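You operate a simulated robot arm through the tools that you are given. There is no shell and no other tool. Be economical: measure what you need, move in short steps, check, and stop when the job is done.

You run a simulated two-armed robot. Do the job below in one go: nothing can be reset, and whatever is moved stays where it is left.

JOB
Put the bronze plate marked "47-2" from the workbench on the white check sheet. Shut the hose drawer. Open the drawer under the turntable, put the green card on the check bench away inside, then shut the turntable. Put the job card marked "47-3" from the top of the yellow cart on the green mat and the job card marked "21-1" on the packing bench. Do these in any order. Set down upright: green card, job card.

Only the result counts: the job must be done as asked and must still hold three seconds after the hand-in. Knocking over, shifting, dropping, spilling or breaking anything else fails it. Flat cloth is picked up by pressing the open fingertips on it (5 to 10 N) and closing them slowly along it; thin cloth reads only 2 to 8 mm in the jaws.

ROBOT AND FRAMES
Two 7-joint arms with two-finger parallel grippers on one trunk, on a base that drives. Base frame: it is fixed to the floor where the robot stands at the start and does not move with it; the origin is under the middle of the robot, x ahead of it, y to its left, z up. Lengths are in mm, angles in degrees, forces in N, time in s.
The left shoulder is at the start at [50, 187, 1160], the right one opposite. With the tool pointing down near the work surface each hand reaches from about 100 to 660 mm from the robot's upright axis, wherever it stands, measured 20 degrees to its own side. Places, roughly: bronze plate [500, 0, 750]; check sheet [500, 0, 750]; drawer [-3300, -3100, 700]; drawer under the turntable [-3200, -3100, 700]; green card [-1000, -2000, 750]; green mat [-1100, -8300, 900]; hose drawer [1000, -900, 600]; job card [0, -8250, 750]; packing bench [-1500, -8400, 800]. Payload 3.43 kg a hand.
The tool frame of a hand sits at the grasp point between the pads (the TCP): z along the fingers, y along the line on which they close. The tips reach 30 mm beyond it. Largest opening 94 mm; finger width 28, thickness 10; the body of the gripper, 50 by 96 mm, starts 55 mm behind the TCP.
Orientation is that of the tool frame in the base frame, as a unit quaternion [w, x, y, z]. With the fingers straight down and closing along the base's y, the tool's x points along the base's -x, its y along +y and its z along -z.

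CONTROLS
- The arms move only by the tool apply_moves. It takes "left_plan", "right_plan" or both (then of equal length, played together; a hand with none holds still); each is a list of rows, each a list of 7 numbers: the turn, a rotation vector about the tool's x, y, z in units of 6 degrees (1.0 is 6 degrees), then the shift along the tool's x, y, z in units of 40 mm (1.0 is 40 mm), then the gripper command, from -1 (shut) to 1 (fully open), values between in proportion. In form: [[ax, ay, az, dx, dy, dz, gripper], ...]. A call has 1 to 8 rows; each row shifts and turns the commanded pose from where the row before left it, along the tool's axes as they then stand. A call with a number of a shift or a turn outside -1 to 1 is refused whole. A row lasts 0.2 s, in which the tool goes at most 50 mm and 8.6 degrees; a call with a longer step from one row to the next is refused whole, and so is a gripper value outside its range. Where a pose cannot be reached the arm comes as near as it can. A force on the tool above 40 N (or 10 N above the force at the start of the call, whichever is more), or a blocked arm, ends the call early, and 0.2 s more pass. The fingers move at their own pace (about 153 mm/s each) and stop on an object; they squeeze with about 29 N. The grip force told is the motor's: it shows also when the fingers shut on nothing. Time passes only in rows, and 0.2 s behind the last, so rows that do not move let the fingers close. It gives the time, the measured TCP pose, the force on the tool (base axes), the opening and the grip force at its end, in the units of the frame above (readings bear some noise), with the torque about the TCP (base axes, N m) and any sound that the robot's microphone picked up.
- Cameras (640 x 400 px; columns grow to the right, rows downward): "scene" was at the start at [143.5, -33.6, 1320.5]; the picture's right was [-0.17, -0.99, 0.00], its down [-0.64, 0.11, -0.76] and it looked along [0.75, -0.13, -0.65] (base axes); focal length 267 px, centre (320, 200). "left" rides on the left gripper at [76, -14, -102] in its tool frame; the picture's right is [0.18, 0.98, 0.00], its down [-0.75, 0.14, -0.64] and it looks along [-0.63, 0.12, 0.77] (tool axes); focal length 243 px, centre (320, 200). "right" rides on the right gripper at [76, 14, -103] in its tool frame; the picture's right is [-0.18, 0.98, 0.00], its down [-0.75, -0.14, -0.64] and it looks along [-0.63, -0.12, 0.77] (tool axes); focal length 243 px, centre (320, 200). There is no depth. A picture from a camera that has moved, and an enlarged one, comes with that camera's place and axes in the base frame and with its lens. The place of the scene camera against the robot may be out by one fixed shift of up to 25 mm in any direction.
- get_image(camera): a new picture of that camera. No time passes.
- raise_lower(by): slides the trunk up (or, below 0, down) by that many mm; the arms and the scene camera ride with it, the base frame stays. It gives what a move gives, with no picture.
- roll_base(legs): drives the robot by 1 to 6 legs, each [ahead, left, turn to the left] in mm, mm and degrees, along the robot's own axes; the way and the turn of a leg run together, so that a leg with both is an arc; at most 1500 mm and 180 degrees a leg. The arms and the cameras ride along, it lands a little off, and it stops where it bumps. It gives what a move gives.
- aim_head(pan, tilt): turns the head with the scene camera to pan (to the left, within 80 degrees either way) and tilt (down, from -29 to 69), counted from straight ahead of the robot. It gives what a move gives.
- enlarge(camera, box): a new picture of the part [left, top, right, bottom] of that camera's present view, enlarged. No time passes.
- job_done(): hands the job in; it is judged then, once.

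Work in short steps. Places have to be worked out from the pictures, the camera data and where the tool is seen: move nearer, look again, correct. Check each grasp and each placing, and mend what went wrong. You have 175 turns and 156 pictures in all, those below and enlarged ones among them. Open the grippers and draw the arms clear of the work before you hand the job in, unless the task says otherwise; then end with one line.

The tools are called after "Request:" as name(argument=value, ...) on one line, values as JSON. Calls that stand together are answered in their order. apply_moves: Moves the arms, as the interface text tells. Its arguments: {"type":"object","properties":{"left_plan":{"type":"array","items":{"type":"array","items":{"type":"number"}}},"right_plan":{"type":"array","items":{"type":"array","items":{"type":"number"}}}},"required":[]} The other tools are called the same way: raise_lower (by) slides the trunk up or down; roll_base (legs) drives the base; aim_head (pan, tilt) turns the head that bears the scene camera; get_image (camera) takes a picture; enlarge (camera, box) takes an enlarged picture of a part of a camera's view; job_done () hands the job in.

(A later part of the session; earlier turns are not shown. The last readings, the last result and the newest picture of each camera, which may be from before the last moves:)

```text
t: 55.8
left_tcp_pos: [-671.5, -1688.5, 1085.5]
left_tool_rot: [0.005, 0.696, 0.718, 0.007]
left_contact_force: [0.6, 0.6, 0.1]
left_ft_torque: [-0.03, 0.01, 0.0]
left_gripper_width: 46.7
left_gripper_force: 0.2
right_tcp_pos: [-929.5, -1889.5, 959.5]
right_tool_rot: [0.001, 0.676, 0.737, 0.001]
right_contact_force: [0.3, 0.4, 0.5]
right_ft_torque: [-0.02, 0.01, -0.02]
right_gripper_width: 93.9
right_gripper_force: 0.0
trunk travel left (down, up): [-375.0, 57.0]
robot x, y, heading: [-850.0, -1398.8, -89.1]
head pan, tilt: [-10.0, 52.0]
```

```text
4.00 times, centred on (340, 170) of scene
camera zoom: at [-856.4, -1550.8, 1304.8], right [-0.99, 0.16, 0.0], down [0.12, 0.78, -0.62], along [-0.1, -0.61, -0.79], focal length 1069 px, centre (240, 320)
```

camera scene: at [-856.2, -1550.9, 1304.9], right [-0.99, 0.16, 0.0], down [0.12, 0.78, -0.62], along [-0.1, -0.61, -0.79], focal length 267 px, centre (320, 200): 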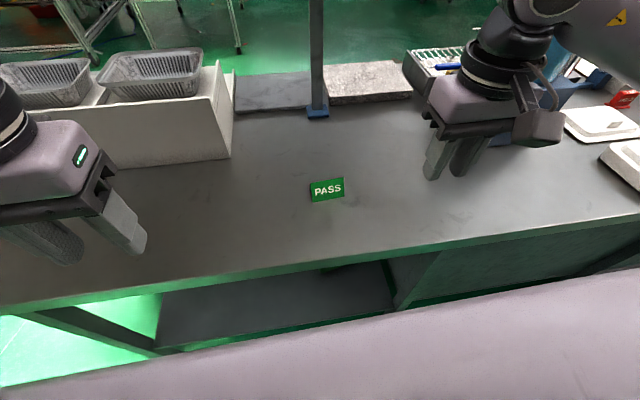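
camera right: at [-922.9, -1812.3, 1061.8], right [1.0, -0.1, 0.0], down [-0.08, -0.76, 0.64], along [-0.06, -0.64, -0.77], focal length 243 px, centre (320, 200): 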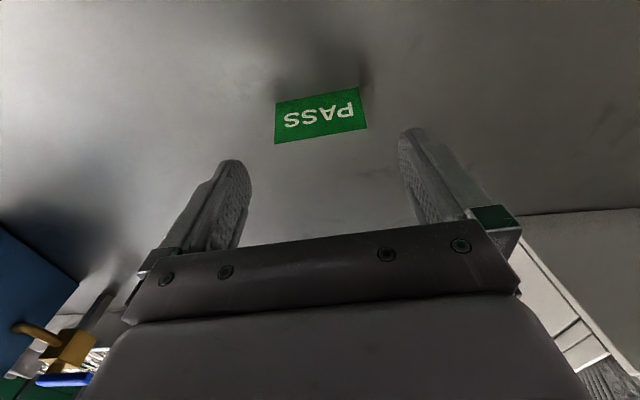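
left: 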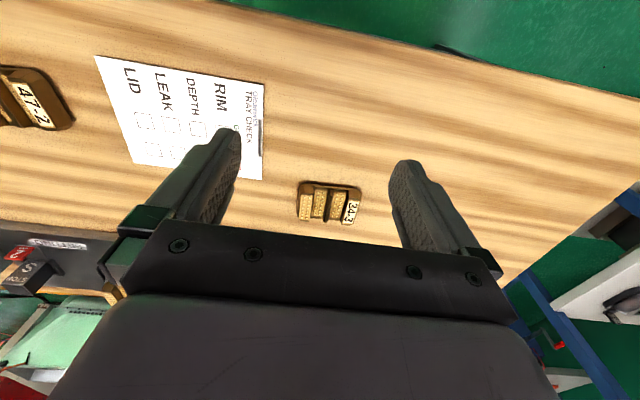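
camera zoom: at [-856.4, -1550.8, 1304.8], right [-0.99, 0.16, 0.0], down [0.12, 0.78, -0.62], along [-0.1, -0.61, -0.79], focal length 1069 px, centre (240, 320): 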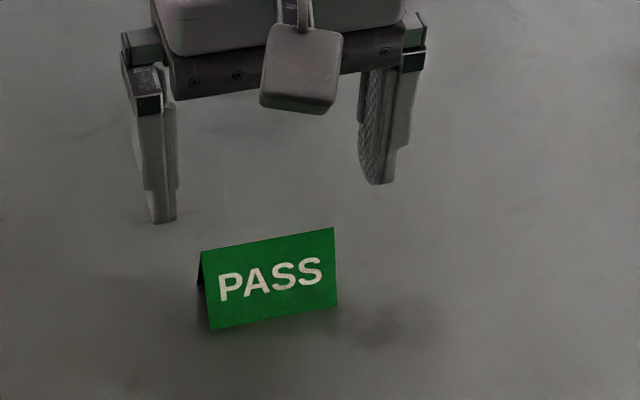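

The TCP is centred over the ridge with matching yaw. I'll descend to z≈885 and close gently.

Request:
apply_moves(right_plan=[[0, 0, 0, 0, 0, 0.7, 1], [0, 0, 0, 0, 0, 0.6, 1], [0, 0, 0, 0, 0, 0.55, 1], [0, 0, 0, 0, 0, 0, 0.6], [0, 0, 0, 0, 0, 0, 0.4], [0, 0, 0, 0, 0, 0, 0.3], [0, 0, 0, 0, 0, 0, 0.3]])

Request:
get_image(camera="right")

```text
t: 57.4
left_tcp_pos: [-670.7, -1687.9, 1085.9]
left_tool_rot: [0.006, 0.695, 0.719, 0.006]
left_contact_force: [-0.3, -0.3, -0.1]
left_ft_torque: [0.0, 0.01, 0.0]
left_gripper_width: 46.7
left_gripper_force: 0.0
right_tcp_pos: [-928.8, -1888.1, 886.6]
right_tool_rot: [0.001, 0.676, 0.737, 0.001]
right_contact_force: [0.2, -0.4, -0.2]
right_ft_torque: [0.02, 0.04, -0.01]
right_gripper_width: 68.7
right_gripper_force: 29.1
trunk travel left (down, up): [-375.0, 57.0]
robot x, y, heading: [-850.2, -1399.6, -89.1]
head pan, tilt: [-10.0, 52.0]
```

```text
121 pictures are left
camera right: at [-921.9, -1811.2, 988.7], right [1.0, -0.1, 0.0], down [-0.08, -0.76, 0.64], along [-0.06, -0.64, -0.77], focal length 243 px, centre (320, 200)
```

right: 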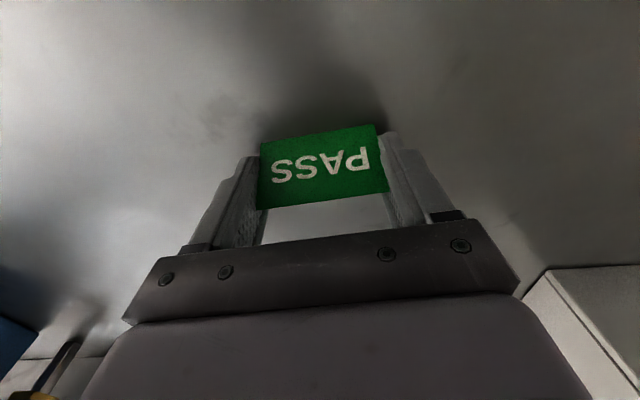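

Gripped at 68.7 mm. I'll lift and draw back while keeping the card level.

Request:
apply_moves(right_plan=[[0, 0, 0, 0, 0, -0.5, 0.2], [0, 0, 0, 0, 0, -0.8, 0.2], [0, 0, 0, 0, 0, -1, 0.2], [0, 0, 0, 0, 0, -1, 0.2], [0, 0, 0, 0.8, 0, -0.6, 0.2], [0, 0, 0, 0.9, 0, 0, 0.2], [0, 0, 0, 0.9, 0, 0, 0.2], [0, 0, 0, 0.9, 0, 0, 0.2]])

Request:
aim_head(pan=-75, tilt=25)

Request:
get_image(camera="scene")

Request:
get_image(camera="right")

```text
t: 59.2
left_tcp_pos: [-670.2, -1687.6, 1085.2]
left_tool_rot: [0.006, 0.695, 0.719, 0.007]
left_contact_force: [0.9, -0.2, 0.2]
left_ft_torque: [0.0, 0.0, 0.0]
left_gripper_width: 47.1
left_gripper_force: 0.2
right_tcp_pos: [-941.7, -1749.7, 1044.5]
right_tool_rot: [0.002, 0.677, 0.736, 0.0]
right_contact_force: [0.6, -0.6, -0.2]
right_ft_torque: [0.0, 0.03, -0.02]
right_gripper_width: 68.2
right_gripper_force: 28.1
trunk travel left (down, up): [-375.0, 57.0]
robot x, y, heading: [-843.4, -1398.6, -89.3]
head pan, tilt: [-10.0, 52.0]
```

```text
t: 60.6
left_tcp_pos: [-671.2, -1687.9, 1085.3]
left_tool_rot: [0.006, 0.695, 0.719, 0.006]
left_contact_force: [-0.3, -0.1, 0.6]
left_ft_torque: [-0.01, 0.01, -0.02]
left_gripper_width: 46.6
left_gripper_force: 0.1
right_tcp_pos: [-941.5, -1750.3, 1043.9]
right_tool_rot: [-0.001, 0.676, 0.737, 0.001]
right_contact_force: [0.0, 0.2, 0.2]
right_ft_torque: [-0.01, -0.03, -0.04]
right_gripper_width: 68.5
right_gripper_force: 29.0
trunk travel left (down, up): [-375.0, 57.0]
robot x, y, heading: [-846.0, -1400.2, -89.0]
head pan, tilt: [-75.0, 25.0]
```

```text
120 pictures are left
camera scene: at [-933.0, -1502.1, 1345.0], right [-0.28, 0.96, 0.0], down [0.41, 0.12, -0.91], along [-0.87, -0.25, -0.42], focal length 267 px, centre (320, 200)
```

scene: 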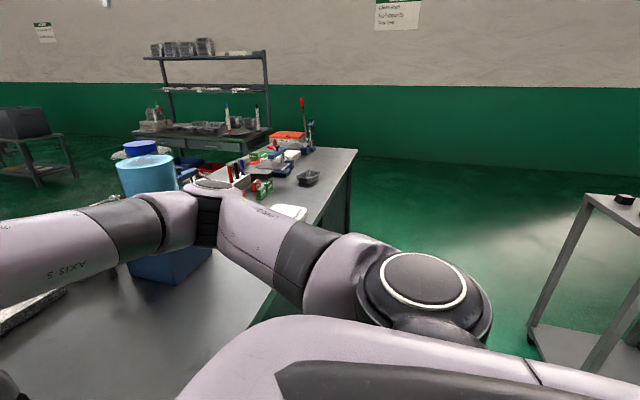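

```text
119 pictures are left
camera right: at [-934.0, -1672.9, 1146.5], right [1.0, -0.1, 0.0], down [-0.08, -0.76, 0.64], along [-0.06, -0.64, -0.77], focal length 243 px, centre (320, 200)
```

right: 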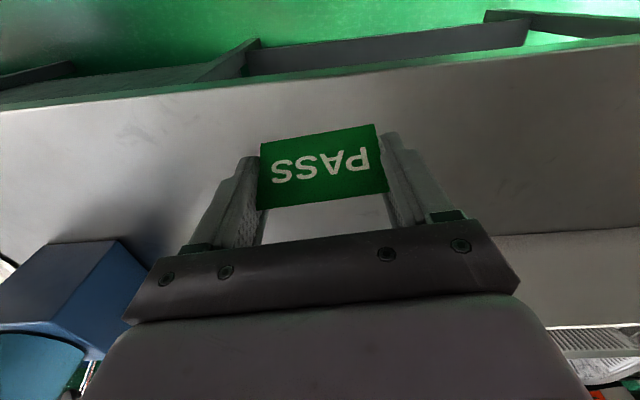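

The card is held well. The route to the turntable goes west along the check bench, so I'll back up, turn to face -x, and drive.

Request:
roll_base(legs=[[-200, 0, 0], [0, 0, -90], [1000, 0, 0]])

Request:
aim_head(pan=25, tilt=20)

Request:
get_image(camera="scene")

```text
t: 70.7
left_tcp_pos: [-2120.9, -1419.5, 1085.2]
left_tool_rot: [0.009, 1.0, 0.03, 0.0]
left_contact_force: [-0.7, 1.0, 0.0]
left_ft_torque: [-0.03, -0.02, 0.01]
left_gripper_width: 46.8
left_gripper_force: 0.1
right_tcp_pos: [-2190.2, -1150.8, 1043.8]
right_tool_rot: [0.001, 0.998, 0.057, 0.0]
right_contact_force: [-0.9, 0.2, -1.1]
right_ft_torque: [-0.03, -0.01, 0.01]
right_gripper_width: 69.0
right_gripper_force: 28.9
trunk travel left (down, up): [-375.0, 57.0]
robot x, y, heading: [-1833.2, -1237.5, -177.5]
head pan, tilt: [-75.0, 25.0]
```

```text
t: 72.5
left_tcp_pos: [-2119.6, -1418.4, 1085.3]
left_tool_rot: [0.009, 1.0, 0.03, 0.0]
left_contact_force: [0.7, -0.4, 0.0]
left_ft_torque: [-0.01, 0.02, -0.01]
left_gripper_width: 46.9
left_gripper_force: 0.0
right_tcp_pos: [-2189.8, -1150.7, 1044.7]
right_tool_rot: [0.0, 0.998, 0.057, 0.0]
right_contact_force: [-0.2, 0.2, 0.1]
right_ft_torque: [0.0, 0.02, 0.02]
right_gripper_width: 68.8
right_gripper_force: 28.8
trunk travel left (down, up): [-375.0, 57.0]
robot x, y, heading: [-1834.7, -1234.8, -177.6]
head pan, tilt: [25.0, 20.0]
```

```text
118 pictures are left
camera scene: at [-1975.3, -1299.1, 1353.1], right [-0.46, 0.89, 0.0], down [0.3, 0.16, -0.94], along [-0.83, -0.43, -0.34], focal length 267 px, centre (320, 200)
```

scene: 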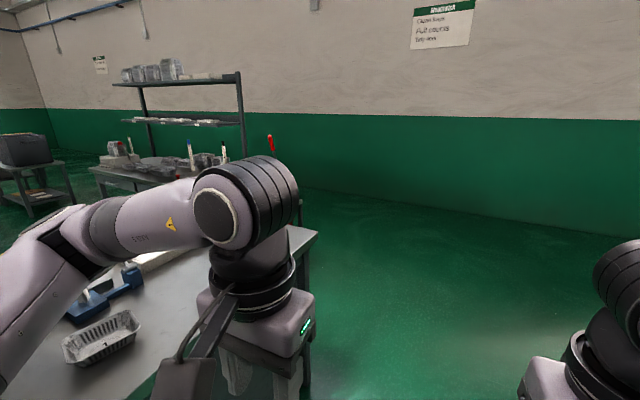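

The bench ends at x≈-2840. I'll drive on past it and turn left to face the rack table at the turntable's place.

Request:
roll_base(legs=[[1500, 60, 0], [0, 0, 88]])

Request:
aim_head(pan=0, tilt=25)

Request:
get_image(camera="scene")

```text
refused: leg 1 is longer than a leg can be; nothing moved
```

```text
t: 73.3
left_tcp_pos: [-2119.5, -1419.2, 1085.7]
left_tool_rot: [0.008, 0.999, 0.031, 0.0]
left_contact_force: [-0.2, -0.3, 0.1]
left_ft_torque: [-0.02, 0.03, 0.0]
left_gripper_width: 46.8
left_gripper_force: 0.0
right_tcp_pos: [-2189.4, -1150.0, 1044.2]
right_tool_rot: [0.001, 0.998, 0.056, 0.001]
right_contact_force: [0.7, 0.0, 0.3]
right_ft_torque: [0.0, -0.01, 0.02]
right_gripper_width: 68.7
right_gripper_force: 29.0
trunk travel left (down, up): [-375.0, 57.0]
robot x, y, heading: [-1836.3, -1234.3, -177.8]
head pan, tilt: [0.0, 25.0]
```

```text
117 pictures are left
camera scene: at [-1984.8, -1260.3, 1345.0], right [-0.05, 1.0, 0.0], down [0.42, 0.02, -0.91], along [-0.91, -0.04, -0.42], focal length 267 px, centre (320, 200)
```

scene: 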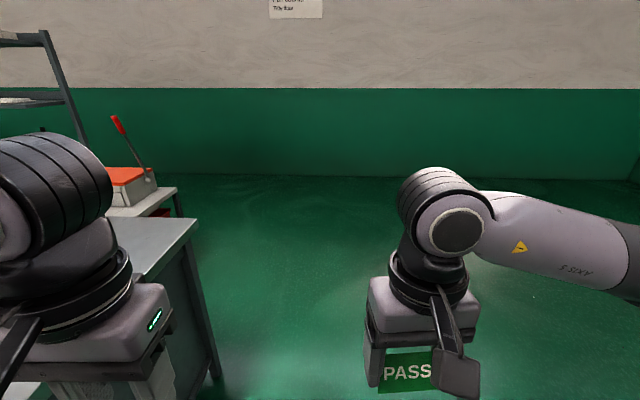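

Retry with a shorter leg.

Request:
roll_base(legs=[[1450, 0, 0], [0, 0, 88]])

Request:
get_image(camera="scene")

```text
t: 84.4
left_tcp_pos: [-3118.4, -1569.8, 1085.8]
left_tool_rot: [0.006, 0.697, 0.717, 0.006]
left_contact_force: [0.1, 0.7, -0.1]
left_ft_torque: [0.01, 0.03, -0.01]
left_gripper_width: 47.3
left_gripper_force: 0.1
right_tcp_pos: [-3389.7, -1631.9, 1044.6]
right_tool_rot: [0.0, 0.678, 0.735, 0.0]
right_contact_force: [0.2, 0.2, -0.6]
right_ft_torque: [-0.01, 0.03, 0.01]
right_gripper_width: 68.7
right_gripper_force: 29.2
trunk travel left (down, up): [-375.0, 57.0]
robot x, y, heading: [-3291.2, -1279.5, -89.2]
head pan, tilt: [0.0, 25.0]
```

```text
116 pictures are left
camera scene: at [-3290.1, -1450.7, 1345.0], right [-1.0, -0.01, 0.0], down [-0.01, 0.42, -0.91], along [0.01, -0.91, -0.42], focal length 267 px, centre (320, 200)
```

scene: 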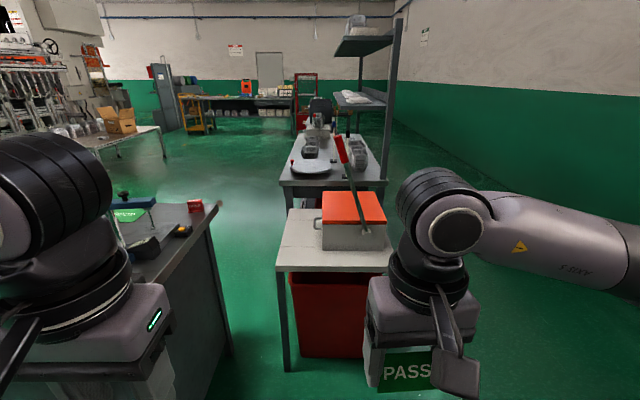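

I'll zoom in on the turntable bench.

Request:
enlarge(camera="scene", box=[240, 80, 420, 220])

```text
2.86 times, centred on (330, 150) of scene
camera zoom: at [-3290.1, -1450.7, 1345.0], right [-1.0, -0.01, 0.0], down [-0.01, 0.42, -0.91], along [0.01, -0.91, -0.42], focal length 764 px, centre (291, 343)
```

zoom: 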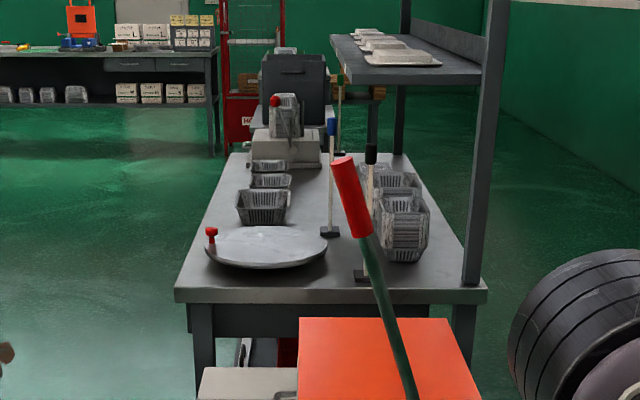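

The bench runs y≈-2730…-4000, x≈-3480…-3070, with the turntable near (-3220, -2940). The gap to its east side is too narrow here, so I'll go round the west side and look underneath on the way.

Request:
roll_base(legs=[[0, -900, 0], [1150, 0, 0]])

Request:
aim_head(pan=50, tilt=30)

Request:
get_image(camera="scene")

```text
t: 98.2
left_tcp_pos: [-4073.2, -2729.1, 1085.9]
left_tool_rot: [0.006, 0.716, 0.698, 0.006]
left_contact_force: [0.5, -0.3, 0.4]
left_ft_torque: [-0.01, -0.02, 0.0]
left_gripper_width: 46.8
left_gripper_force: 0.1
right_tcp_pos: [-4346.3, -2775.3, 1043.2]
right_tool_rot: [0.001, 0.697, 0.717, 0.002]
right_contact_force: [0.4, 0.8, -0.1]
right_ft_torque: [-0.03, 0.02, 0.01]
right_gripper_width: 68.5
right_gripper_force: 28.9
trunk travel left (down, up): [-375.0, 57.0]
robot x, y, heading: [-4233.0, -2428.3, -92.4]
head pan, tilt: [0.0, 25.0]
```

```text
t: 99.3
left_tcp_pos: [-4072.4, -2728.6, 1084.3]
left_tool_rot: [0.006, 0.716, 0.698, 0.007]
left_contact_force: [0.1, -0.3, -0.6]
left_ft_torque: [0.05, -0.01, 0.0]
left_gripper_width: 47.1
left_gripper_force: 0.1
right_tcp_pos: [-4345.7, -2776.1, 1045.4]
right_tool_rot: [0.0, 0.697, 0.717, 0.001]
right_contact_force: [0.3, 0.2, 0.3]
right_ft_torque: [-0.02, 0.03, -0.03]
right_gripper_width: 68.8
right_gripper_force: 28.8
trunk travel left (down, up): [-375.0, 57.0]
robot x, y, heading: [-4233.3, -2435.1, -92.3]
head pan, tilt: [50.0, 30.0]
```

```text
114 pictures are left
camera scene: at [-4165.9, -2569.3, 1337.0], right [-0.67, -0.74, 0.0], down [-0.37, 0.34, -0.87], along [0.64, -0.58, -0.5], focal length 267 px, centre (320, 200)
```

scene: 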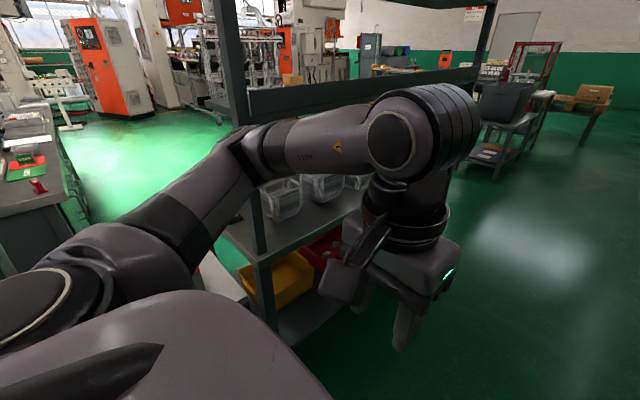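

The west side has only bins, so the drawer must face east. I'll drive around the south end.

Request:
roll_base(legs=[[1200, 0, 2], [1100, 0, 0]])

Request:
aim_head(pan=60, tilt=25)

Request:
get_image(camera="scene")

```text
t: 110.6
left_tcp_pos: [-4155.0, -5009.8, 1084.5]
left_tool_rot: [0.007, 0.713, 0.701, 0.007]
left_contact_force: [-0.3, 0.3, 0.8]
left_ft_torque: [0.01, -0.01, -0.02]
left_gripper_width: 47.0
left_gripper_force: 0.1
right_tcp_pos: [-4429.8, -5058.4, 1045.3]
right_tool_rot: [0.0, 0.694, 0.72, 0.0]
right_contact_force: [-0.2, -0.1, -0.9]
right_ft_torque: [-0.01, -0.04, 0.01]
right_gripper_width: 68.6
right_gripper_force: 29.4
trunk travel left (down, up): [-375.0, 57.0]
robot x, y, heading: [-4321.8, -4713.4, -91.9]
head pan, tilt: [50.0, 30.0]
```

```text
t: 111.3
left_tcp_pos: [-4156.6, -5009.1, 1084.7]
left_tool_rot: [0.006, 0.713, 0.701, 0.006]
left_contact_force: [0.5, -0.2, 0.1]
left_ft_torque: [-0.01, 0.01, 0.0]
left_gripper_width: 47.1
left_gripper_force: 0.1
right_tcp_pos: [-4428.7, -5058.0, 1044.2]
right_tool_rot: [0.0, 0.694, 0.72, 0.001]
right_contact_force: [0.1, 1.3, 0.6]
right_ft_torque: [-0.02, -0.01, 0.0]
right_gripper_width: 68.6
right_gripper_force: 28.7
trunk travel left (down, up): [-375.0, 57.0]
robot x, y, heading: [-4320.3, -4712.2, -91.8]
head pan, tilt: [60.0, 25.0]
```

```text
113 pictures are left
camera scene: at [-4240.4, -4839.5, 1345.0], right [-0.53, -0.85, 0.0], down [-0.36, 0.22, -0.91], along [0.77, -0.48, -0.42], focal length 267 px, centre (320, 200)
```

scene: 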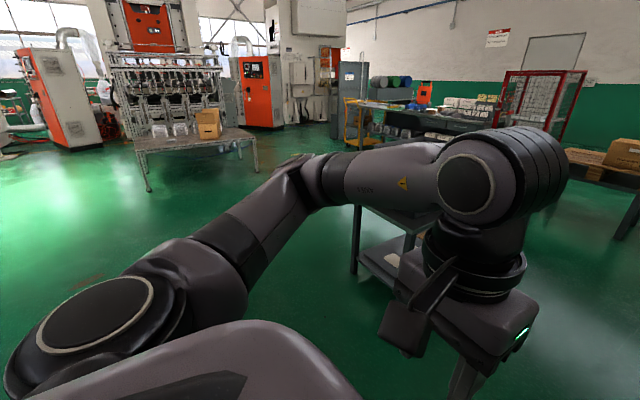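

The floor to the east is free. I'll strafe east, turn to face west, and look.

Request:
roll_base(legs=[[0, 1500, 0], [0, 400, 0], [0, 0, -88]])

Request:
aim_head(pan=-45, tilt=25)

Request:
get_image(camera="scene")

```text
t: 132.1
left_tcp_pos: [-2712.2, -4949.6, 1085.1]
left_tool_rot: [0.009, 1.0, -0.012, 0.0]
left_contact_force: [-0.6, -1.1, -0.3]
left_ft_torque: [0.03, 0.02, 0.02]
left_gripper_width: 47.1
left_gripper_force: 0.2
right_tcp_pos: [-2759.3, -4676.3, 1044.0]
right_tool_rot: [0.001, 1.0, 0.014, 0.0]
right_contact_force: [0.0, -0.6, -0.6]
right_ft_torque: [0.01, 0.01, 0.03]
right_gripper_width: 68.7
right_gripper_force: 29.2
trunk travel left (down, up): [-375.0, 57.0]
robot x, y, heading: [-2418.3, -4793.0, 177.6]
head pan, tilt: [60.0, 25.0]
```

```text
t: 133.9
left_tcp_pos: [-2712.2, -4950.2, 1085.6]
left_tool_rot: [0.009, 1.0, -0.013, 0.0]
left_contact_force: [-0.2, -0.5, -0.1]
left_ft_torque: [0.02, 0.0, 0.0]
left_gripper_width: 46.9
left_gripper_force: 0.0
right_tcp_pos: [-2760.0, -4677.3, 1043.9]
right_tool_rot: [0.001, 1.0, 0.013, 0.0]
right_contact_force: [0.6, -0.5, -0.3]
right_ft_torque: [0.0, -0.02, 0.04]
right_gripper_width: 68.8
right_gripper_force: 30.0
trunk travel left (down, up): [-375.0, 57.0]
robot x, y, heading: [-2415.6, -4789.4, 177.6]
head pan, tilt: [-45.0, 25.0]
```

```text
112 pictures are left
camera scene: at [-2533.9, -4739.7, 1345.0], right [0.74, 0.68, 0.0], down [0.29, -0.31, -0.91], along [-0.61, 0.67, -0.42], focal length 267 px, centre (320, 200)
```

scene: 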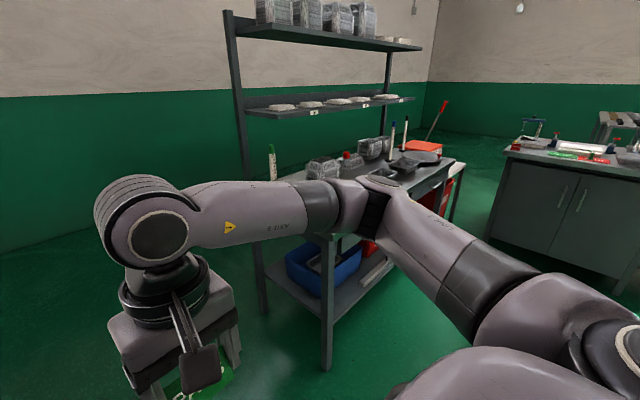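

The east side is clear. I'll strafe right to about y=-3100.

Request:
roll_base(legs=[[0, -1450, 1], [0, -250, 0]])

Request:
aim_head(pan=0, tilt=35)

Request:
get_image(camera="scene")

```text
t: 149.2
left_tcp_pos: [-2653.2, -3249.1, 1085.2]
left_tool_rot: [0.008, 1.0, -0.005, 0.0]
left_contact_force: [-0.5, 0.2, -0.9]
left_ft_torque: [0.0, 0.02, 0.0]
left_gripper_width: 47.1
left_gripper_force: 0.0
right_tcp_pos: [-2704.1, -2977.6, 1045.3]
right_tool_rot: [0.001, 1.0, 0.021, 0.0]
right_contact_force: [-0.8, 0.4, 0.2]
right_ft_torque: [0.03, 0.0, 0.0]
right_gripper_width: 68.8
right_gripper_force: 28.6
trunk travel left (down, up): [-375.0, 57.0]
robot x, y, heading: [-2355.8, -3085.9, 178.3]
head pan, tilt: [-45.0, 25.0]
```

```text
t: 150.4
left_tcp_pos: [-2652.2, -3250.0, 1084.8]
left_tool_rot: [0.008, 1.0, -0.007, 0.0]
left_contact_force: [-0.7, -0.5, 0.5]
left_ft_torque: [-0.01, 0.02, 0.0]
left_gripper_width: 47.0
left_gripper_force: 0.1
right_tcp_pos: [-2703.1, -2977.1, 1044.6]
right_tool_rot: [0.0, 1.0, 0.021, -0.001]
right_contact_force: [-0.5, -0.6, -0.4]
right_ft_torque: [-0.03, 0.02, 0.01]
right_gripper_width: 68.9
right_gripper_force: 29.0
trunk travel left (down, up): [-375.0, 57.0]
robot x, y, heading: [-2357.5, -3089.3, 178.2]
head pan, tilt: [0.0, 35.0]
```

```text
111 pictures are left
camera scene: at [-2501.7, -3101.4, 1329.2], right [0.03, 1.0, 0.0], down [0.57, -0.02, -0.82], along [-0.82, 0.02, -0.57], focal length 267 px, centre (320, 200)
```

scene: 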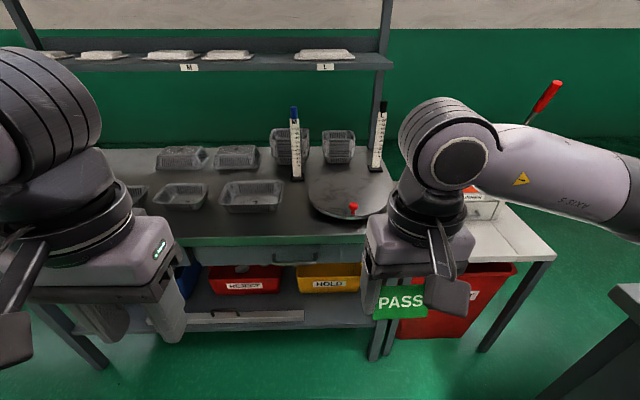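

The drawer with a bar handle is below the turntable, with the handle at about (-3050, -3164, 735). I'll zoom in.

Request:
enlarge(camera="scene", box=[170, 170, 410, 340])

```text
2.35 times, centred on (290, 255) of scene
camera zoom: at [-2501.7, -3101.4, 1329.2], right [0.03, 1.0, 0.0], down [0.57, -0.02, -0.82], along [-0.82, 0.02, -0.57], focal length 629 px, centre (391, 71)
```

zoom: 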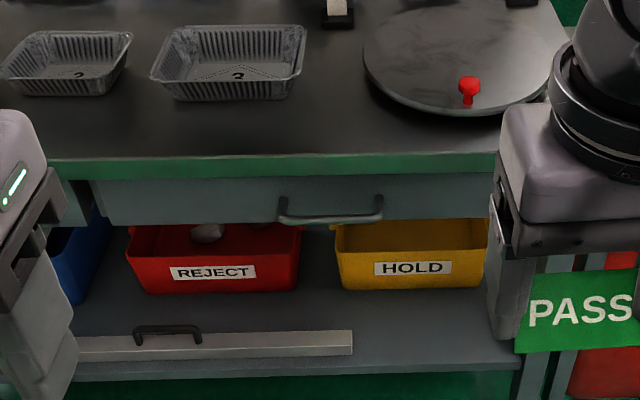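

I'll open it with the left hand, fingers horizontal and closing vertically on the bar. First I'll lower the trunk, then extend the left hand and start rotating it.

Request:
raise_lower(by=-200)

Request:
apply_moves(left_plan=[[0, 0, 0, -1, 0.3, 0, 1], [0, 0, 0, -1, 0.3, 0, 1], [0, 0, 0, -1, 0.3, 0, 1], [0, 0, 0, -1, 0.3, 0, 1], [0, 0, 0, -0.6, 0, 0, 1], [0.577, -0.577, -0.577, 0, 0, 0, 1], [0.577, -0.577, -0.577, 0, 0, 0, 1], [0.577, -0.577, -0.577, 0, 0, 0, 1]])

Request:
apply_moves(left_plan=[[0.577, -0.577, -0.577, 0, 0, 0, 1], [0.577, -0.577, -0.577, 0, 0, 0, 1], [0.577, -0.577, -0.577, 0, 0, 0, 1], [0.577, -0.577, -0.577, 0, 0, 0, 1], [0.577, -0.577, -0.577, 0, 0, 0, 1], [0.577, -0.577, -0.577, 0, 0, 0, 1], [0.577, -0.577, -0.577, 0, 0, 0, 1], [0.577, -0.577, -0.577, 0, 0, 0, 1]])

Request:
get_image(camera="scene")

```text
t: 152.5
left_tcp_pos: [-2653.7, -3249.9, 887.0]
left_tool_rot: [0.009, 1.0, -0.006, 0.0]
left_contact_force: [-0.6, -0.3, 0.2]
left_ft_torque: [0.01, -0.03, 0.02]
left_gripper_width: 47.1
left_gripper_force: 0.1
right_tcp_pos: [-2702.6, -2977.8, 844.4]
right_tool_rot: [0.001, 1.0, 0.021, -0.001]
right_contact_force: [-0.5, -1.1, 0.2]
right_ft_torque: [0.01, 0.0, 0.0]
right_gripper_width: 68.8
right_gripper_force: 29.0
trunk travel left (down, up): [-175.0, 257.0]
robot x, y, heading: [-2354.1, -3085.4, 178.5]
head pan, tilt: [0.0, 35.0]
```

```text
t: 154.3
left_tcp_pos: [-2836.1, -3294.1, 887.1]
left_tool_rot: [-0.084, 0.989, 0.085, -0.091]
left_contact_force: [0.0, 0.0, 0.5]
left_ft_torque: [0.01, 0.01, 0.04]
left_gripper_width: 94.0
left_gripper_force: 0.0
right_tcp_pos: [-2704.0, -2977.7, 843.2]
right_tool_rot: [0.001, 1.0, 0.021, -0.002]
right_contact_force: [0.1, -0.2, 0.0]
right_ft_torque: [0.02, -0.03, -0.01]
right_gripper_width: 68.8
right_gripper_force: 28.7
trunk travel left (down, up): [-175.0, 257.0]
robot x, y, heading: [-2355.8, -3089.8, 178.3]
head pan, tilt: [0.0, 35.0]
```

```text
t: 156.1
left_tcp_pos: [-2837.1, -3295.6, 885.7]
left_tool_rot: [-0.31, 0.843, 0.306, -0.316]
left_contact_force: [0.9, 0.2, -0.1]
left_ft_torque: [0.0, 0.0, 0.0]
left_gripper_width: 94.0
left_gripper_force: 0.0
right_tcp_pos: [-2703.1, -2977.0, 845.2]
right_tool_rot: [0.0, 1.0, 0.021, 0.0]
right_contact_force: [0.1, -0.3, 0.4]
right_ft_torque: [-0.02, -0.01, 0.02]
right_gripper_width: 68.7
right_gripper_force: 29.2
trunk travel left (down, up): [-175.0, 257.0]
robot x, y, heading: [-2360.5, -3088.5, 178.4]
head pan, tilt: [0.0, 35.0]
```

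```text
109 pictures are left
camera scene: at [-2501.7, -3101.5, 1129.2], right [0.03, 1.0, 0.0], down [0.57, -0.02, -0.82], along [-0.82, 0.02, -0.57], focal length 267 px, centre (320, 200)
```

scene: 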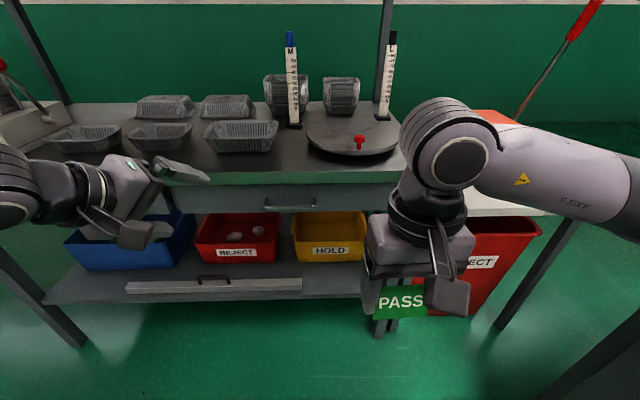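

Handle triangulated at (-3048, -3160, 726). I'll finish the rotation.

Request:
apply_moves(left_plan=[[0.577, -0.577, -0.577, 0, 0, 0, 1], [0.577, -0.577, -0.577, 0, 0, 0, 1], [0.577, -0.577, -0.577, 0, 0, 0, 1], [0.577, -0.577, -0.577, 0, 0, 0, 1], [0.577, -0.577, -0.577, 0, 0, 0, 1], [0.577, -0.577, -0.577, 0, 0, 0, 1], [0.577, -0.577, -0.577, 0, 0, 0, 1], [0.577, -0.577, -0.577, 0, 0, 0, 1]])

Request:
get_image(camera="left")

```text
t: 157.9
left_tcp_pos: [-2836.3, -3297.0, 885.5]
left_tool_rot: [-0.426, 0.676, 0.421, -0.429]
left_contact_force: [-0.4, -0.2, -0.2]
left_ft_torque: [0.02, -0.03, -0.02]
left_gripper_width: 93.9
left_gripper_force: 0.1
left hand out of reach, approached as far as the arm can: row 6, 7, 8
right_tcp_pos: [-2703.8, -2976.7, 843.7]
right_tool_rot: [0.001, 1.0, 0.021, 0.0]
right_contact_force: [0.0, 0.4, -0.2]
right_ft_torque: [0.0, 0.03, 0.01]
right_gripper_width: 68.5
right_gripper_force: 29.2
trunk travel left (down, up): [-175.0, 257.0]
robot x, y, heading: [-2354.2, -3088.5, 178.5]
head pan, tilt: [0.0, 35.0]
```

```text
108 pictures are left
camera left: at [-2721.5, -3243.0, 909.8], right [0.25, -0.11, -0.96], down [0.42, -0.88, 0.21], along [-0.87, -0.46, -0.18], focal length 243 px, centre (320, 200)
```

left: 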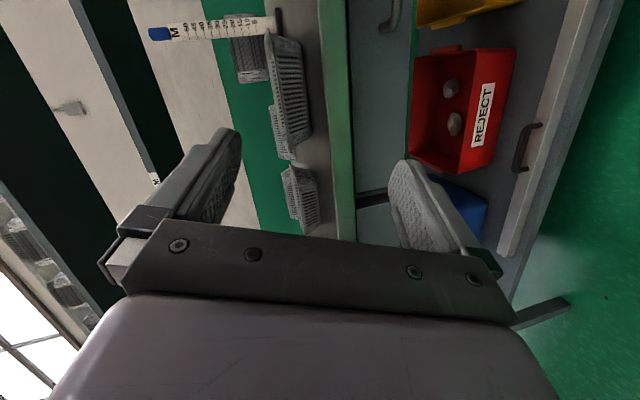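

The wrist is close enough to horizontal (tool z ≈ (-0.94, 0.21, -0.27), closing nearly vertical). I'll move to a pre-grasp pose in front of the handle.

Request:
apply_moves(left_plan=[[0, 0, 0, 0.57, 0.67, 0.4, 1], [0, 0, 0, 0.57, 0.67, 0.4, 1], [0, 0, 0, 0.57, 0.67, 0.4, 1], [0, 0, 0, 0.57, 0.67, 0.4, 1], [0, 0, 0, 0.57, 0.67, 0.4, 1], [0, 0, 0, 0.57, 0.67, 0.4, 1]])

Request:
get_image(camera="left")

Request:
get_image(camera="scene")

```text
t: 159.3
left_tcp_pos: [-2837.5, -3296.6, 886.3]
left_tool_rot: [-0.426, 0.676, 0.421, -0.43]
left_contact_force: [0.1, -0.4, -0.7]
left_ft_torque: [-0.01, 0.03, -0.02]
left_gripper_width: 93.8
left_gripper_force: 0.1
left hand out of reach, approached as far as the arm can: row 1, 2, 3, 4, 5, 6
right_tcp_pos: [-2703.6, -2977.3, 844.5]
right_tool_rot: [0.001, 1.0, 0.021, -0.001]
right_contact_force: [-0.1, 0.1, 0.2]
right_ft_torque: [-0.02, 0.0, -0.02]
right_gripper_width: 68.6
right_gripper_force: 28.8
trunk travel left (down, up): [-175.0, 257.0]
robot x, y, heading: [-2355.4, -3089.9, 178.5]
head pan, tilt: [0.0, 35.0]
```

```text
107 pictures are left
camera left: at [-2721.5, -3243.1, 909.8], right [0.25, -0.11, -0.96], down [0.42, -0.88, 0.21], along [-0.87, -0.46, -0.18], focal length 243 px, centre (320, 200)
```

left: 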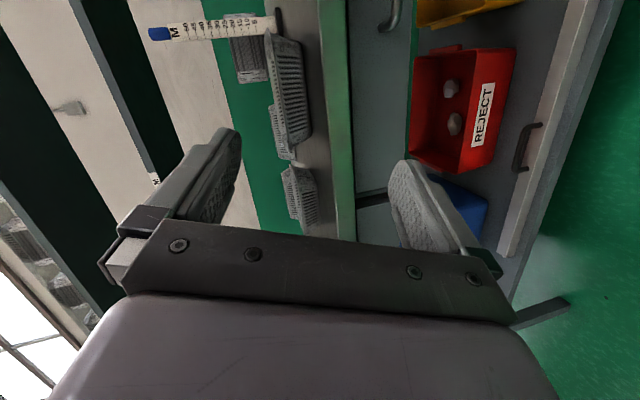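

```text
106 pictures are left
camera scene: at [-2501.7, -3101.5, 1129.2], right [0.03, 1.0, 0.0], down [0.57, -0.02, -0.82], along [-0.82, 0.02, -0.57], focal length 267 px, centre (320, 200)
```

scene: 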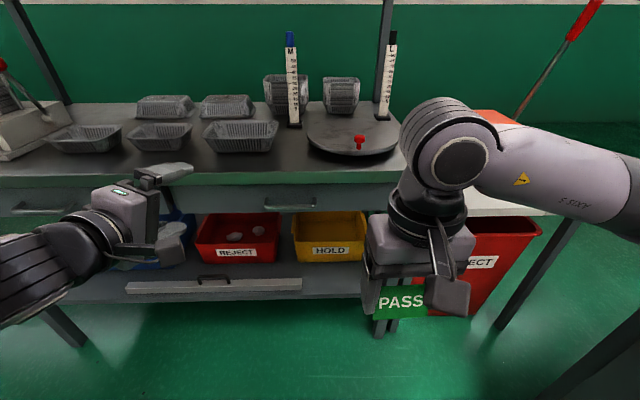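

The arm is at a limit in this pose. I'll back the rotation off somewhat, then shift forward and down with it.

Request:
apply_moves(left_plan=[[-0.577, 0.577, 0.577, 0, 0, 0, 1], [-0.577, 0.577, 0.577, 0, 0, 0, 1], [-0.577, 0.577, 0.577, 0, 0, 0, 1], [-0.577, 0.577, 0.577, 0, 0, 0, 1], [-0.577, 0.577, 0.577, 0, 0, 0, 1]])

```text
t: 160.5
left_tcp_pos: [-2836.8, -3296.7, 886.0]
left_tool_rot: [-0.308, 0.844, 0.307, -0.314]
left_contact_force: [-0.6, -0.2, -0.2]
left_ft_torque: [0.02, 0.04, -0.01]
left_gripper_width: 94.3
left_gripper_force: 0.1
right_tcp_pos: [-2702.5, -2976.9, 844.1]
right_tool_rot: [0.001, 1.0, 0.022, -0.001]
right_contact_force: [-0.2, -0.1, 0.7]
right_ft_torque: [0.01, 0.0, 0.0]
right_gripper_width: 68.5
right_gripper_force: 28.9
trunk travel left (down, up): [-175.0, 257.0]
robot x, y, heading: [-2355.5, -3090.3, 178.5]
head pan, tilt: [0.0, 35.0]
```

Now shift forward, down and toward the handle's y with this tilt, then see the reach.

Request:
apply_moves(left_plan=[[0, 0, 0, 0.35, -0.1, 0.94, 1], [0, 0, 0, 0.35, -0.1, 0.94, 1], [0, 0, 0, 0.35, -0.1, 0.94, 1], [0, 0, 0, 0.35, -0.1, 0.94, 1], [0.577, -0.577, -0.577, 0, 0, 0, 1], [0.577, -0.577, -0.577, 0, 0, 0, 1], [0.577, -0.577, -0.577, 0, 0, 0, 1], [0.577, -0.577, -0.577, 0, 0, 0, 1]])

Request:
apply_moves(left_plan=[[0.577, -0.577, -0.577, 0, 0, 0, 1], [0.577, -0.577, -0.577, 0, 0, 0, 1], [0.577, -0.577, -0.577, 0, 0, 0, 1], [0.577, -0.577, -0.577, 0, 0, 0, 1]])

```text
t: 162.3
left_tcp_pos: [-2916.2, -3198.1, 787.6]
left_tool_rot: [-0.37, 0.767, 0.366, -0.375]
left_contact_force: [0.1, -0.6, 0.5]
left_ft_torque: [0.01, 0.0, 0.02]
left_gripper_width: 93.7
left_gripper_force: 0.1
left hand out of reach, approached as far as the arm can: row 7, 8
right_tcp_pos: [-2702.9, -2978.4, 844.2]
right_tool_rot: [0.001, 1.0, 0.02, 0.0]
right_contact_force: [-0.1, -0.4, 0.7]
right_ft_torque: [-0.01, -0.01, -0.01]
right_gripper_width: 68.5
right_gripper_force: 29.6
trunk travel left (down, up): [-175.0, 257.0]
robot x, y, heading: [-2355.4, -3085.7, 178.5]
head pan, tilt: [0.0, 35.0]
```

```text
t: 163.3
left_tcp_pos: [-2916.8, -3197.7, 786.7]
left_tool_rot: [-0.37, 0.767, 0.367, -0.374]
left_contact_force: [1.1, -1.0, 0.7]
left_ft_torque: [-0.01, 0.02, 0.03]
left_gripper_width: 94.2
left_gripper_force: 0.1
left hand out of reach, approached as far as the arm can: row 1, 2, 3, 4
right_tcp_pos: [-2704.5, -2976.6, 843.8]
right_tool_rot: [0.001, 1.0, 0.021, 0.0]
right_contact_force: [0.5, -0.6, -0.5]
right_ft_torque: [0.0, 0.01, 0.03]
right_gripper_width: 68.8
right_gripper_force: 29.2
trunk travel left (down, up): [-175.0, 257.0]
robot x, y, heading: [-2354.9, -3086.9, 178.1]
head pan, tilt: [0.0, 35.0]
```

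I'll test whether pure roll about the tool axis (to make the closing direction perpendicular to the bar) is available.

Request:
apply_moves(left_plan=[[0, 0, -1, 0, 0, 0, 1], [0, 0, -1, 0, 0, 0, 1], [0, 0, -1, 0, 0, 0, 1], [0, 0, -1, 0, 0, 0, 1], [0, 0, -0.7, 0, 0, 0, 1]])

```text
t: 164.5
left_tcp_pos: [-2916.3, -3198.2, 786.8]
left_tool_rot: [-0.45, 0.654, 0.543, -0.273]
left_contact_force: [-0.4, 0.0, -0.7]
left_ft_torque: [-0.01, 0.0, 0.03]
left_gripper_width: 94.0
left_gripper_force: 0.1
right_tcp_pos: [-2703.9, -2977.0, 845.0]
right_tool_rot: [0.001, 1.0, 0.021, 0.0]
right_contact_force: [-0.3, 0.2, -1.0]
right_ft_torque: [0.02, -0.03, 0.02]
right_gripper_width: 68.8
right_gripper_force: 28.9
trunk travel left (down, up): [-175.0, 257.0]
robot x, y, heading: [-2358.0, -3088.8, 178.5]
head pan, tilt: [0.0, 35.0]
```

Roll works: closing axis is now (0.46, 0, -0.89), perpendicular to the bar, with fingers 27° below horizontal. I'll move to the pre-grasp with about 45 mm opening and look.

Request:
apply_moves(left_plan=[[0, 0, 0, -0.07, -0.09, 0.9, 0], [0, 0, 0, -0.07, -0.09, 0.9, 0]])

Request:
get_image(camera="left")

Request:
enlarge(camera="scene", box=[180, 160, 400, 300])

```text
t: 165.1
left_tcp_pos: [-2981.9, -3180.9, 760.0]
left_tool_rot: [-0.45, 0.654, 0.543, -0.274]
left_contact_force: [-0.1, 0.4, 0.0]
left_ft_torque: [0.0, -0.01, 0.06]
left_gripper_width: 47.1
left_gripper_force: 0.0
right_tcp_pos: [-2703.4, -2977.9, 843.4]
right_tool_rot: [0.002, 1.0, 0.021, 0.0]
right_contact_force: [-0.4, -0.3, -1.5]
right_ft_torque: [0.03, -0.02, 0.0]
right_gripper_width: 68.7
right_gripper_force: 28.9
trunk travel left (down, up): [-175.0, 257.0]
robot x, y, heading: [-2358.1, -3087.0, 178.5]
head pan, tilt: [0.0, 35.0]
```

```text
105 pictures are left
camera left: at [-2879.9, -3138.1, 828.6], right [0.5, 0.17, -0.85], down [0.41, -0.91, 0.06], along [-0.76, -0.38, -0.53], focal length 243 px, centre (320, 200)
```

left: 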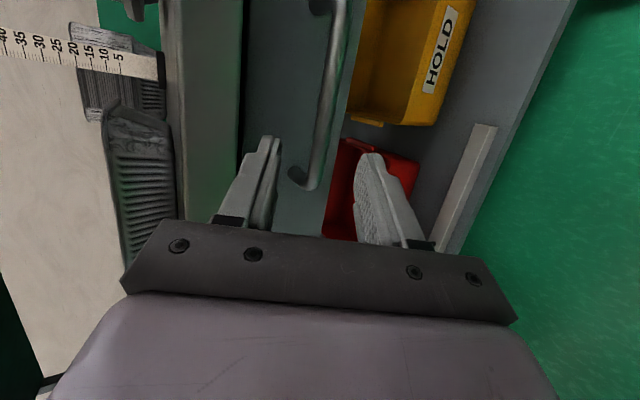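

```text
2.86 times, centred on (290, 230) of scene
camera zoom: at [-2501.7, -3101.4, 1129.2], right [0.03, 1.0, 0.0], down [0.57, -0.02, -0.82], along [-0.82, 0.02, -0.57], focal length 764 px, centre (406, 114)
```

zoom: 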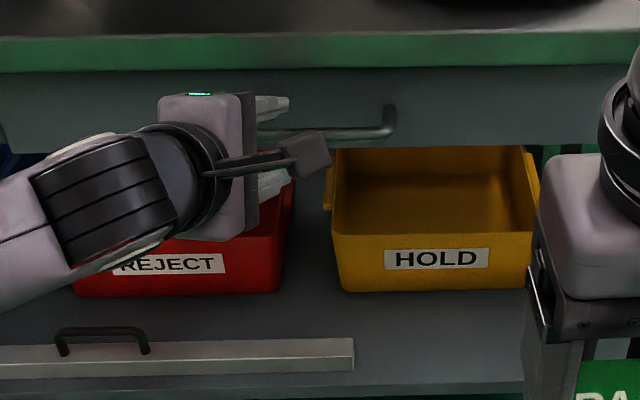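

The left camera confirms the bar at about (-3048, y -3204…-3100, 725). I'll advance along the tool axis about 64 mm and close.

Request:
apply_moves(left_plan=[[0, 0, 0, 0, 0, 0.6, 0], [0, 0, 0, 0, 0, 0.6, 0], [0, 0, 0, 0, 0, 0.4, 0]])

Request:
get_image(camera="left")

```text
t: 165.8
left_tcp_pos: [-3017.9, -3168.9, 741.8]
left_tool_rot: [-0.453, 0.654, 0.541, -0.274]
left_contact_force: [18.3, -6.3, 5.2]
left_ft_torque: [0.04, 0.53, 0.3]
left_gripper_width: 44.8
left_gripper_force: 0.0
right_tcp_pos: [-2702.4, -2979.0, 845.2]
right_tool_rot: [0.0, 1.0, 0.021, -0.001]
right_contact_force: [0.3, 0.1, -0.4]
right_ft_torque: [0.01, 0.0, 0.04]
right_gripper_width: 68.8
right_gripper_force: 28.7
trunk travel left (down, up): [-175.0, 257.0]
robot x, y, heading: [-2356.6, -3081.5, 178.2]
head pan, tilt: [0.0, 35.0]
stopped in row 3 (left hand): the force on the tool passed its limit at 62 N (the readings are from after the stop); the commanded pose is now the measured one
```

```text
103 pictures are left
camera left: at [-2917.1, -3126.3, 810.4], right [0.5, 0.17, -0.85], down [0.41, -0.91, 0.06], along [-0.76, -0.38, -0.53], focal length 243 px, centre (320, 200)
```

left: 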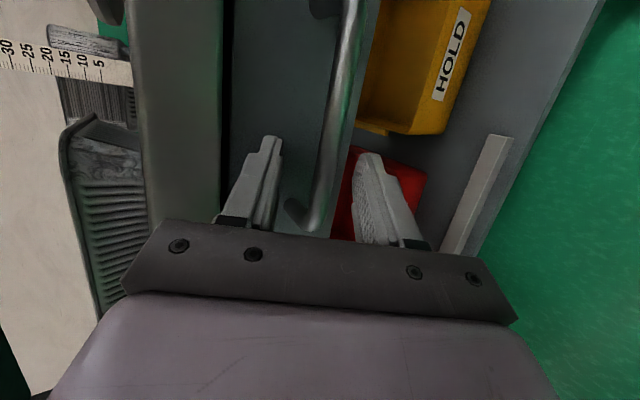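

The upper finger touched the drawer face and the bar is already between the fingers. I'll retreat 4 mm and close on it.

Request:
apply_moves(left_plan=[[0, 0, 0, 0, 0, -0.1, 0], [0, 0, 0, 0, 0, 0, -0.5], [0, 0, 0, 0, 0, 0, -1], [0, 0, 0, 0, 0, 0, -1]])

Request:
get_image(camera="left")

```text
t: 166.8
left_tcp_pos: [-3016.0, -3169.6, 741.0]
left_tool_rot: [-0.451, 0.654, 0.543, -0.272]
left_contact_force: [1.4, 1.6, -4.4]
left_ft_torque: [0.72, -0.09, 0.98]
left_gripper_width: 11.6
left_gripper_force: 45.1
right_tcp_pos: [-2703.9, -2978.0, 843.7]
right_tool_rot: [0.001, 1.0, 0.02, 0.0]
right_contact_force: [0.2, 0.1, -1.2]
right_ft_torque: [-0.02, 0.0, -0.02]
right_gripper_width: 68.8
right_gripper_force: 29.3
trunk travel left (down, up): [-175.0, 257.0]
robot x, y, heading: [-2355.1, -3086.1, 178.6]
head pan, tilt: [0.0, 35.0]
```

```text
102 pictures are left
camera left: at [-2915.9, -3126.9, 809.8], right [0.51, 0.17, -0.84], down [0.41, -0.91, 0.06], along [-0.76, -0.38, -0.53], focal length 243 px, centre (320, 200)
```

left: 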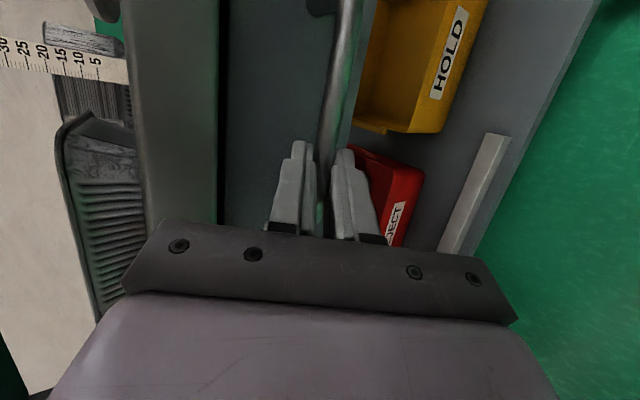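

The bar is gripped (11.6 mm). I'll pull the drawer out along +x.

Request:
apply_moves(left_plan=[[0, 0, 0, 0.13, 0.23, -0.42, -1], [0, 0, 0, 0.2, 0.35, -0.64, -1], [0, 0, 0, 0.2, 0.35, -0.64, -1], [0, 0, 0, 0.2, 0.35, -0.64, -1], [0, 0, 0, 0.2, 0.35, -0.64, -1]])

Request:
get_image(camera="scene")

```text
t: 168.0
left_tcp_pos: [-2986.6, -3172.2, 741.2]
left_tool_rot: [-0.462, 0.659, 0.535, -0.258]
left_contact_force: [0.2, 22.6, 5.0]
left_ft_torque: [1.07, 0.07, -0.63]
left_gripper_width: 11.5
left_gripper_force: 45.0
left hand out of reach, approached as far as the arm can: row 1, 2, 3, 4, 5
right_tcp_pos: [-2702.6, -2976.0, 844.5]
right_tool_rot: [0.002, 1.0, 0.022, -0.001]
right_contact_force: [-0.6, 0.2, -1.0]
right_ft_torque: [-0.01, 0.01, -0.01]
right_gripper_width: 68.7
right_gripper_force: 28.6
trunk travel left (down, up): [-175.0, 257.0]
robot x, y, heading: [-2357.6, -3086.7, 178.4]
head pan, tilt: [0.0, 35.0]
```

```text
101 pictures are left
camera scene: at [-2501.1, -3100.1, 1129.4], right [0.03, 1.0, 0.0], down [0.57, -0.02, -0.82], along [-0.82, 0.02, -0.57], focal length 267 px, centre (320, 200)
```

scene: 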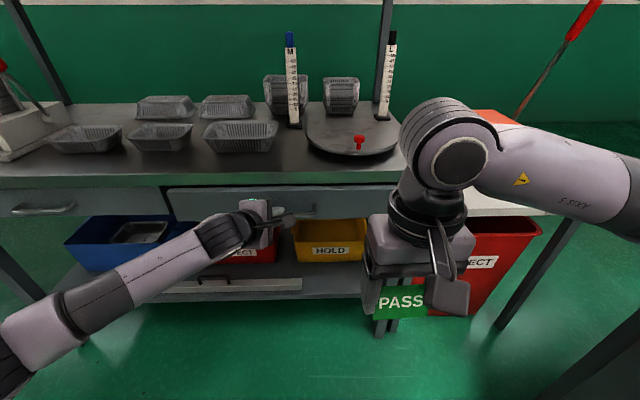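

The drawer slides (29 mm open) but the arm is at a limit. I'll pull the rest by backing the base.

Request:
roll_base(legs=[[-190, -4, 0]])

Request:
get_image(camera="scene")

```text
t: 169.6
left_tcp_pos: [-2794.9, -3172.6, 741.3]
left_tool_rot: [-0.461, 0.659, 0.535, -0.257]
left_contact_force: [0.1, 26.6, 6.7]
left_ft_torque: [0.63, 0.03, 0.43]
left_gripper_width: 11.7
left_gripper_force: 45.1
right_tcp_pos: [-2511.9, -2977.5, 843.4]
right_tool_rot: [0.002, 1.0, 0.02, -0.001]
right_contact_force: [0.2, 0.7, 0.4]
right_ft_torque: [0.0, 0.03, 0.01]
right_gripper_width: 68.8
right_gripper_force: 29.0
trunk travel left (down, up): [-175.0, 257.0]
robot x, y, heading: [-2167.7, -3090.3, 178.3]
head pan, tilt: [0.0, 35.0]
```

```text
100 pictures are left
camera scene: at [-2310.3, -3101.2, 1129.3], right [0.03, 1.0, 0.0], down [0.57, -0.02, -0.82], along [-0.82, 0.02, -0.57], focal length 267 px, centre (320, 200)
```

scene: 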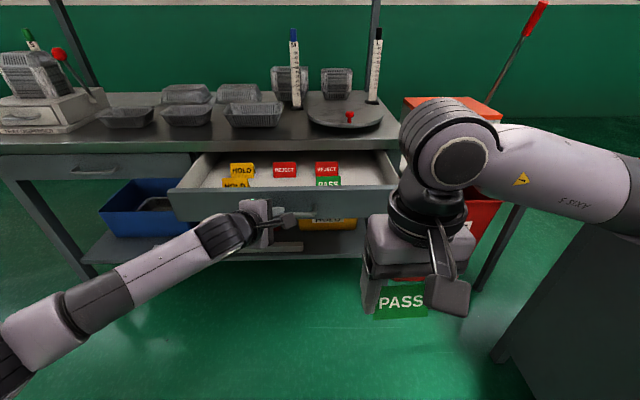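

The drawer is open about 220 mm and has other cards inside. I'll release the handle, pull the left hand clear, and zoom in on the contents.

Request:
apply_moves(left_plan=[[0, 0, 0, 0, 0, 0, -0.3], [0, 0, 0, 0, 0, 0, 0], [0, 0, 0, 0, 0, -0.7, 0], [0, 0, 0, 0, 0, -0.8, 0], [0, 0, 0, -0.6, 0, -0.5, 0], [0, 0, 0, -0.8, 0, 0, 0]])

Request:
enlarge(camera="scene", box=[150, 130, 420, 260])

```text
t: 170.9
left_tcp_pos: [-2746.1, -3253.5, 768.4]
left_tool_rot: [-0.462, 0.66, 0.535, -0.256]
left_contact_force: [0.0, 0.2, 0.2]
left_ft_torque: [0.02, 0.01, -0.01]
left_gripper_width: 46.9
left_gripper_force: 0.0
right_tcp_pos: [-2512.6, -2978.7, 844.9]
right_tool_rot: [0.001, 1.0, 0.02, 0.0]
right_contact_force: [0.4, -0.1, -0.1]
right_ft_torque: [-0.03, 0.0, 0.0]
right_gripper_width: 68.3
right_gripper_force: 29.4
trunk travel left (down, up): [-175.0, 257.0]
robot x, y, heading: [-2167.4, -3086.4, 178.5]
head pan, tilt: [0.0, 35.0]
```

```text
2.37 times, centred on (285, 195) of scene
camera zoom: at [-2310.9, -3102.7, 1129.2], right [0.03, 1.0, 0.0], down [0.57, -0.02, -0.82], along [-0.82, 0.02, -0.57], focal length 634 px, centre (403, 212)
```

zoom: 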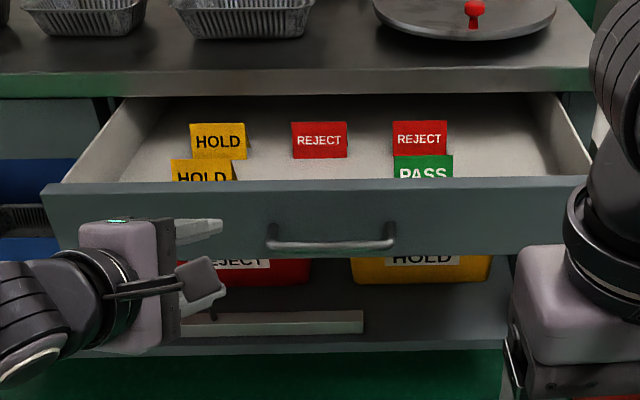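

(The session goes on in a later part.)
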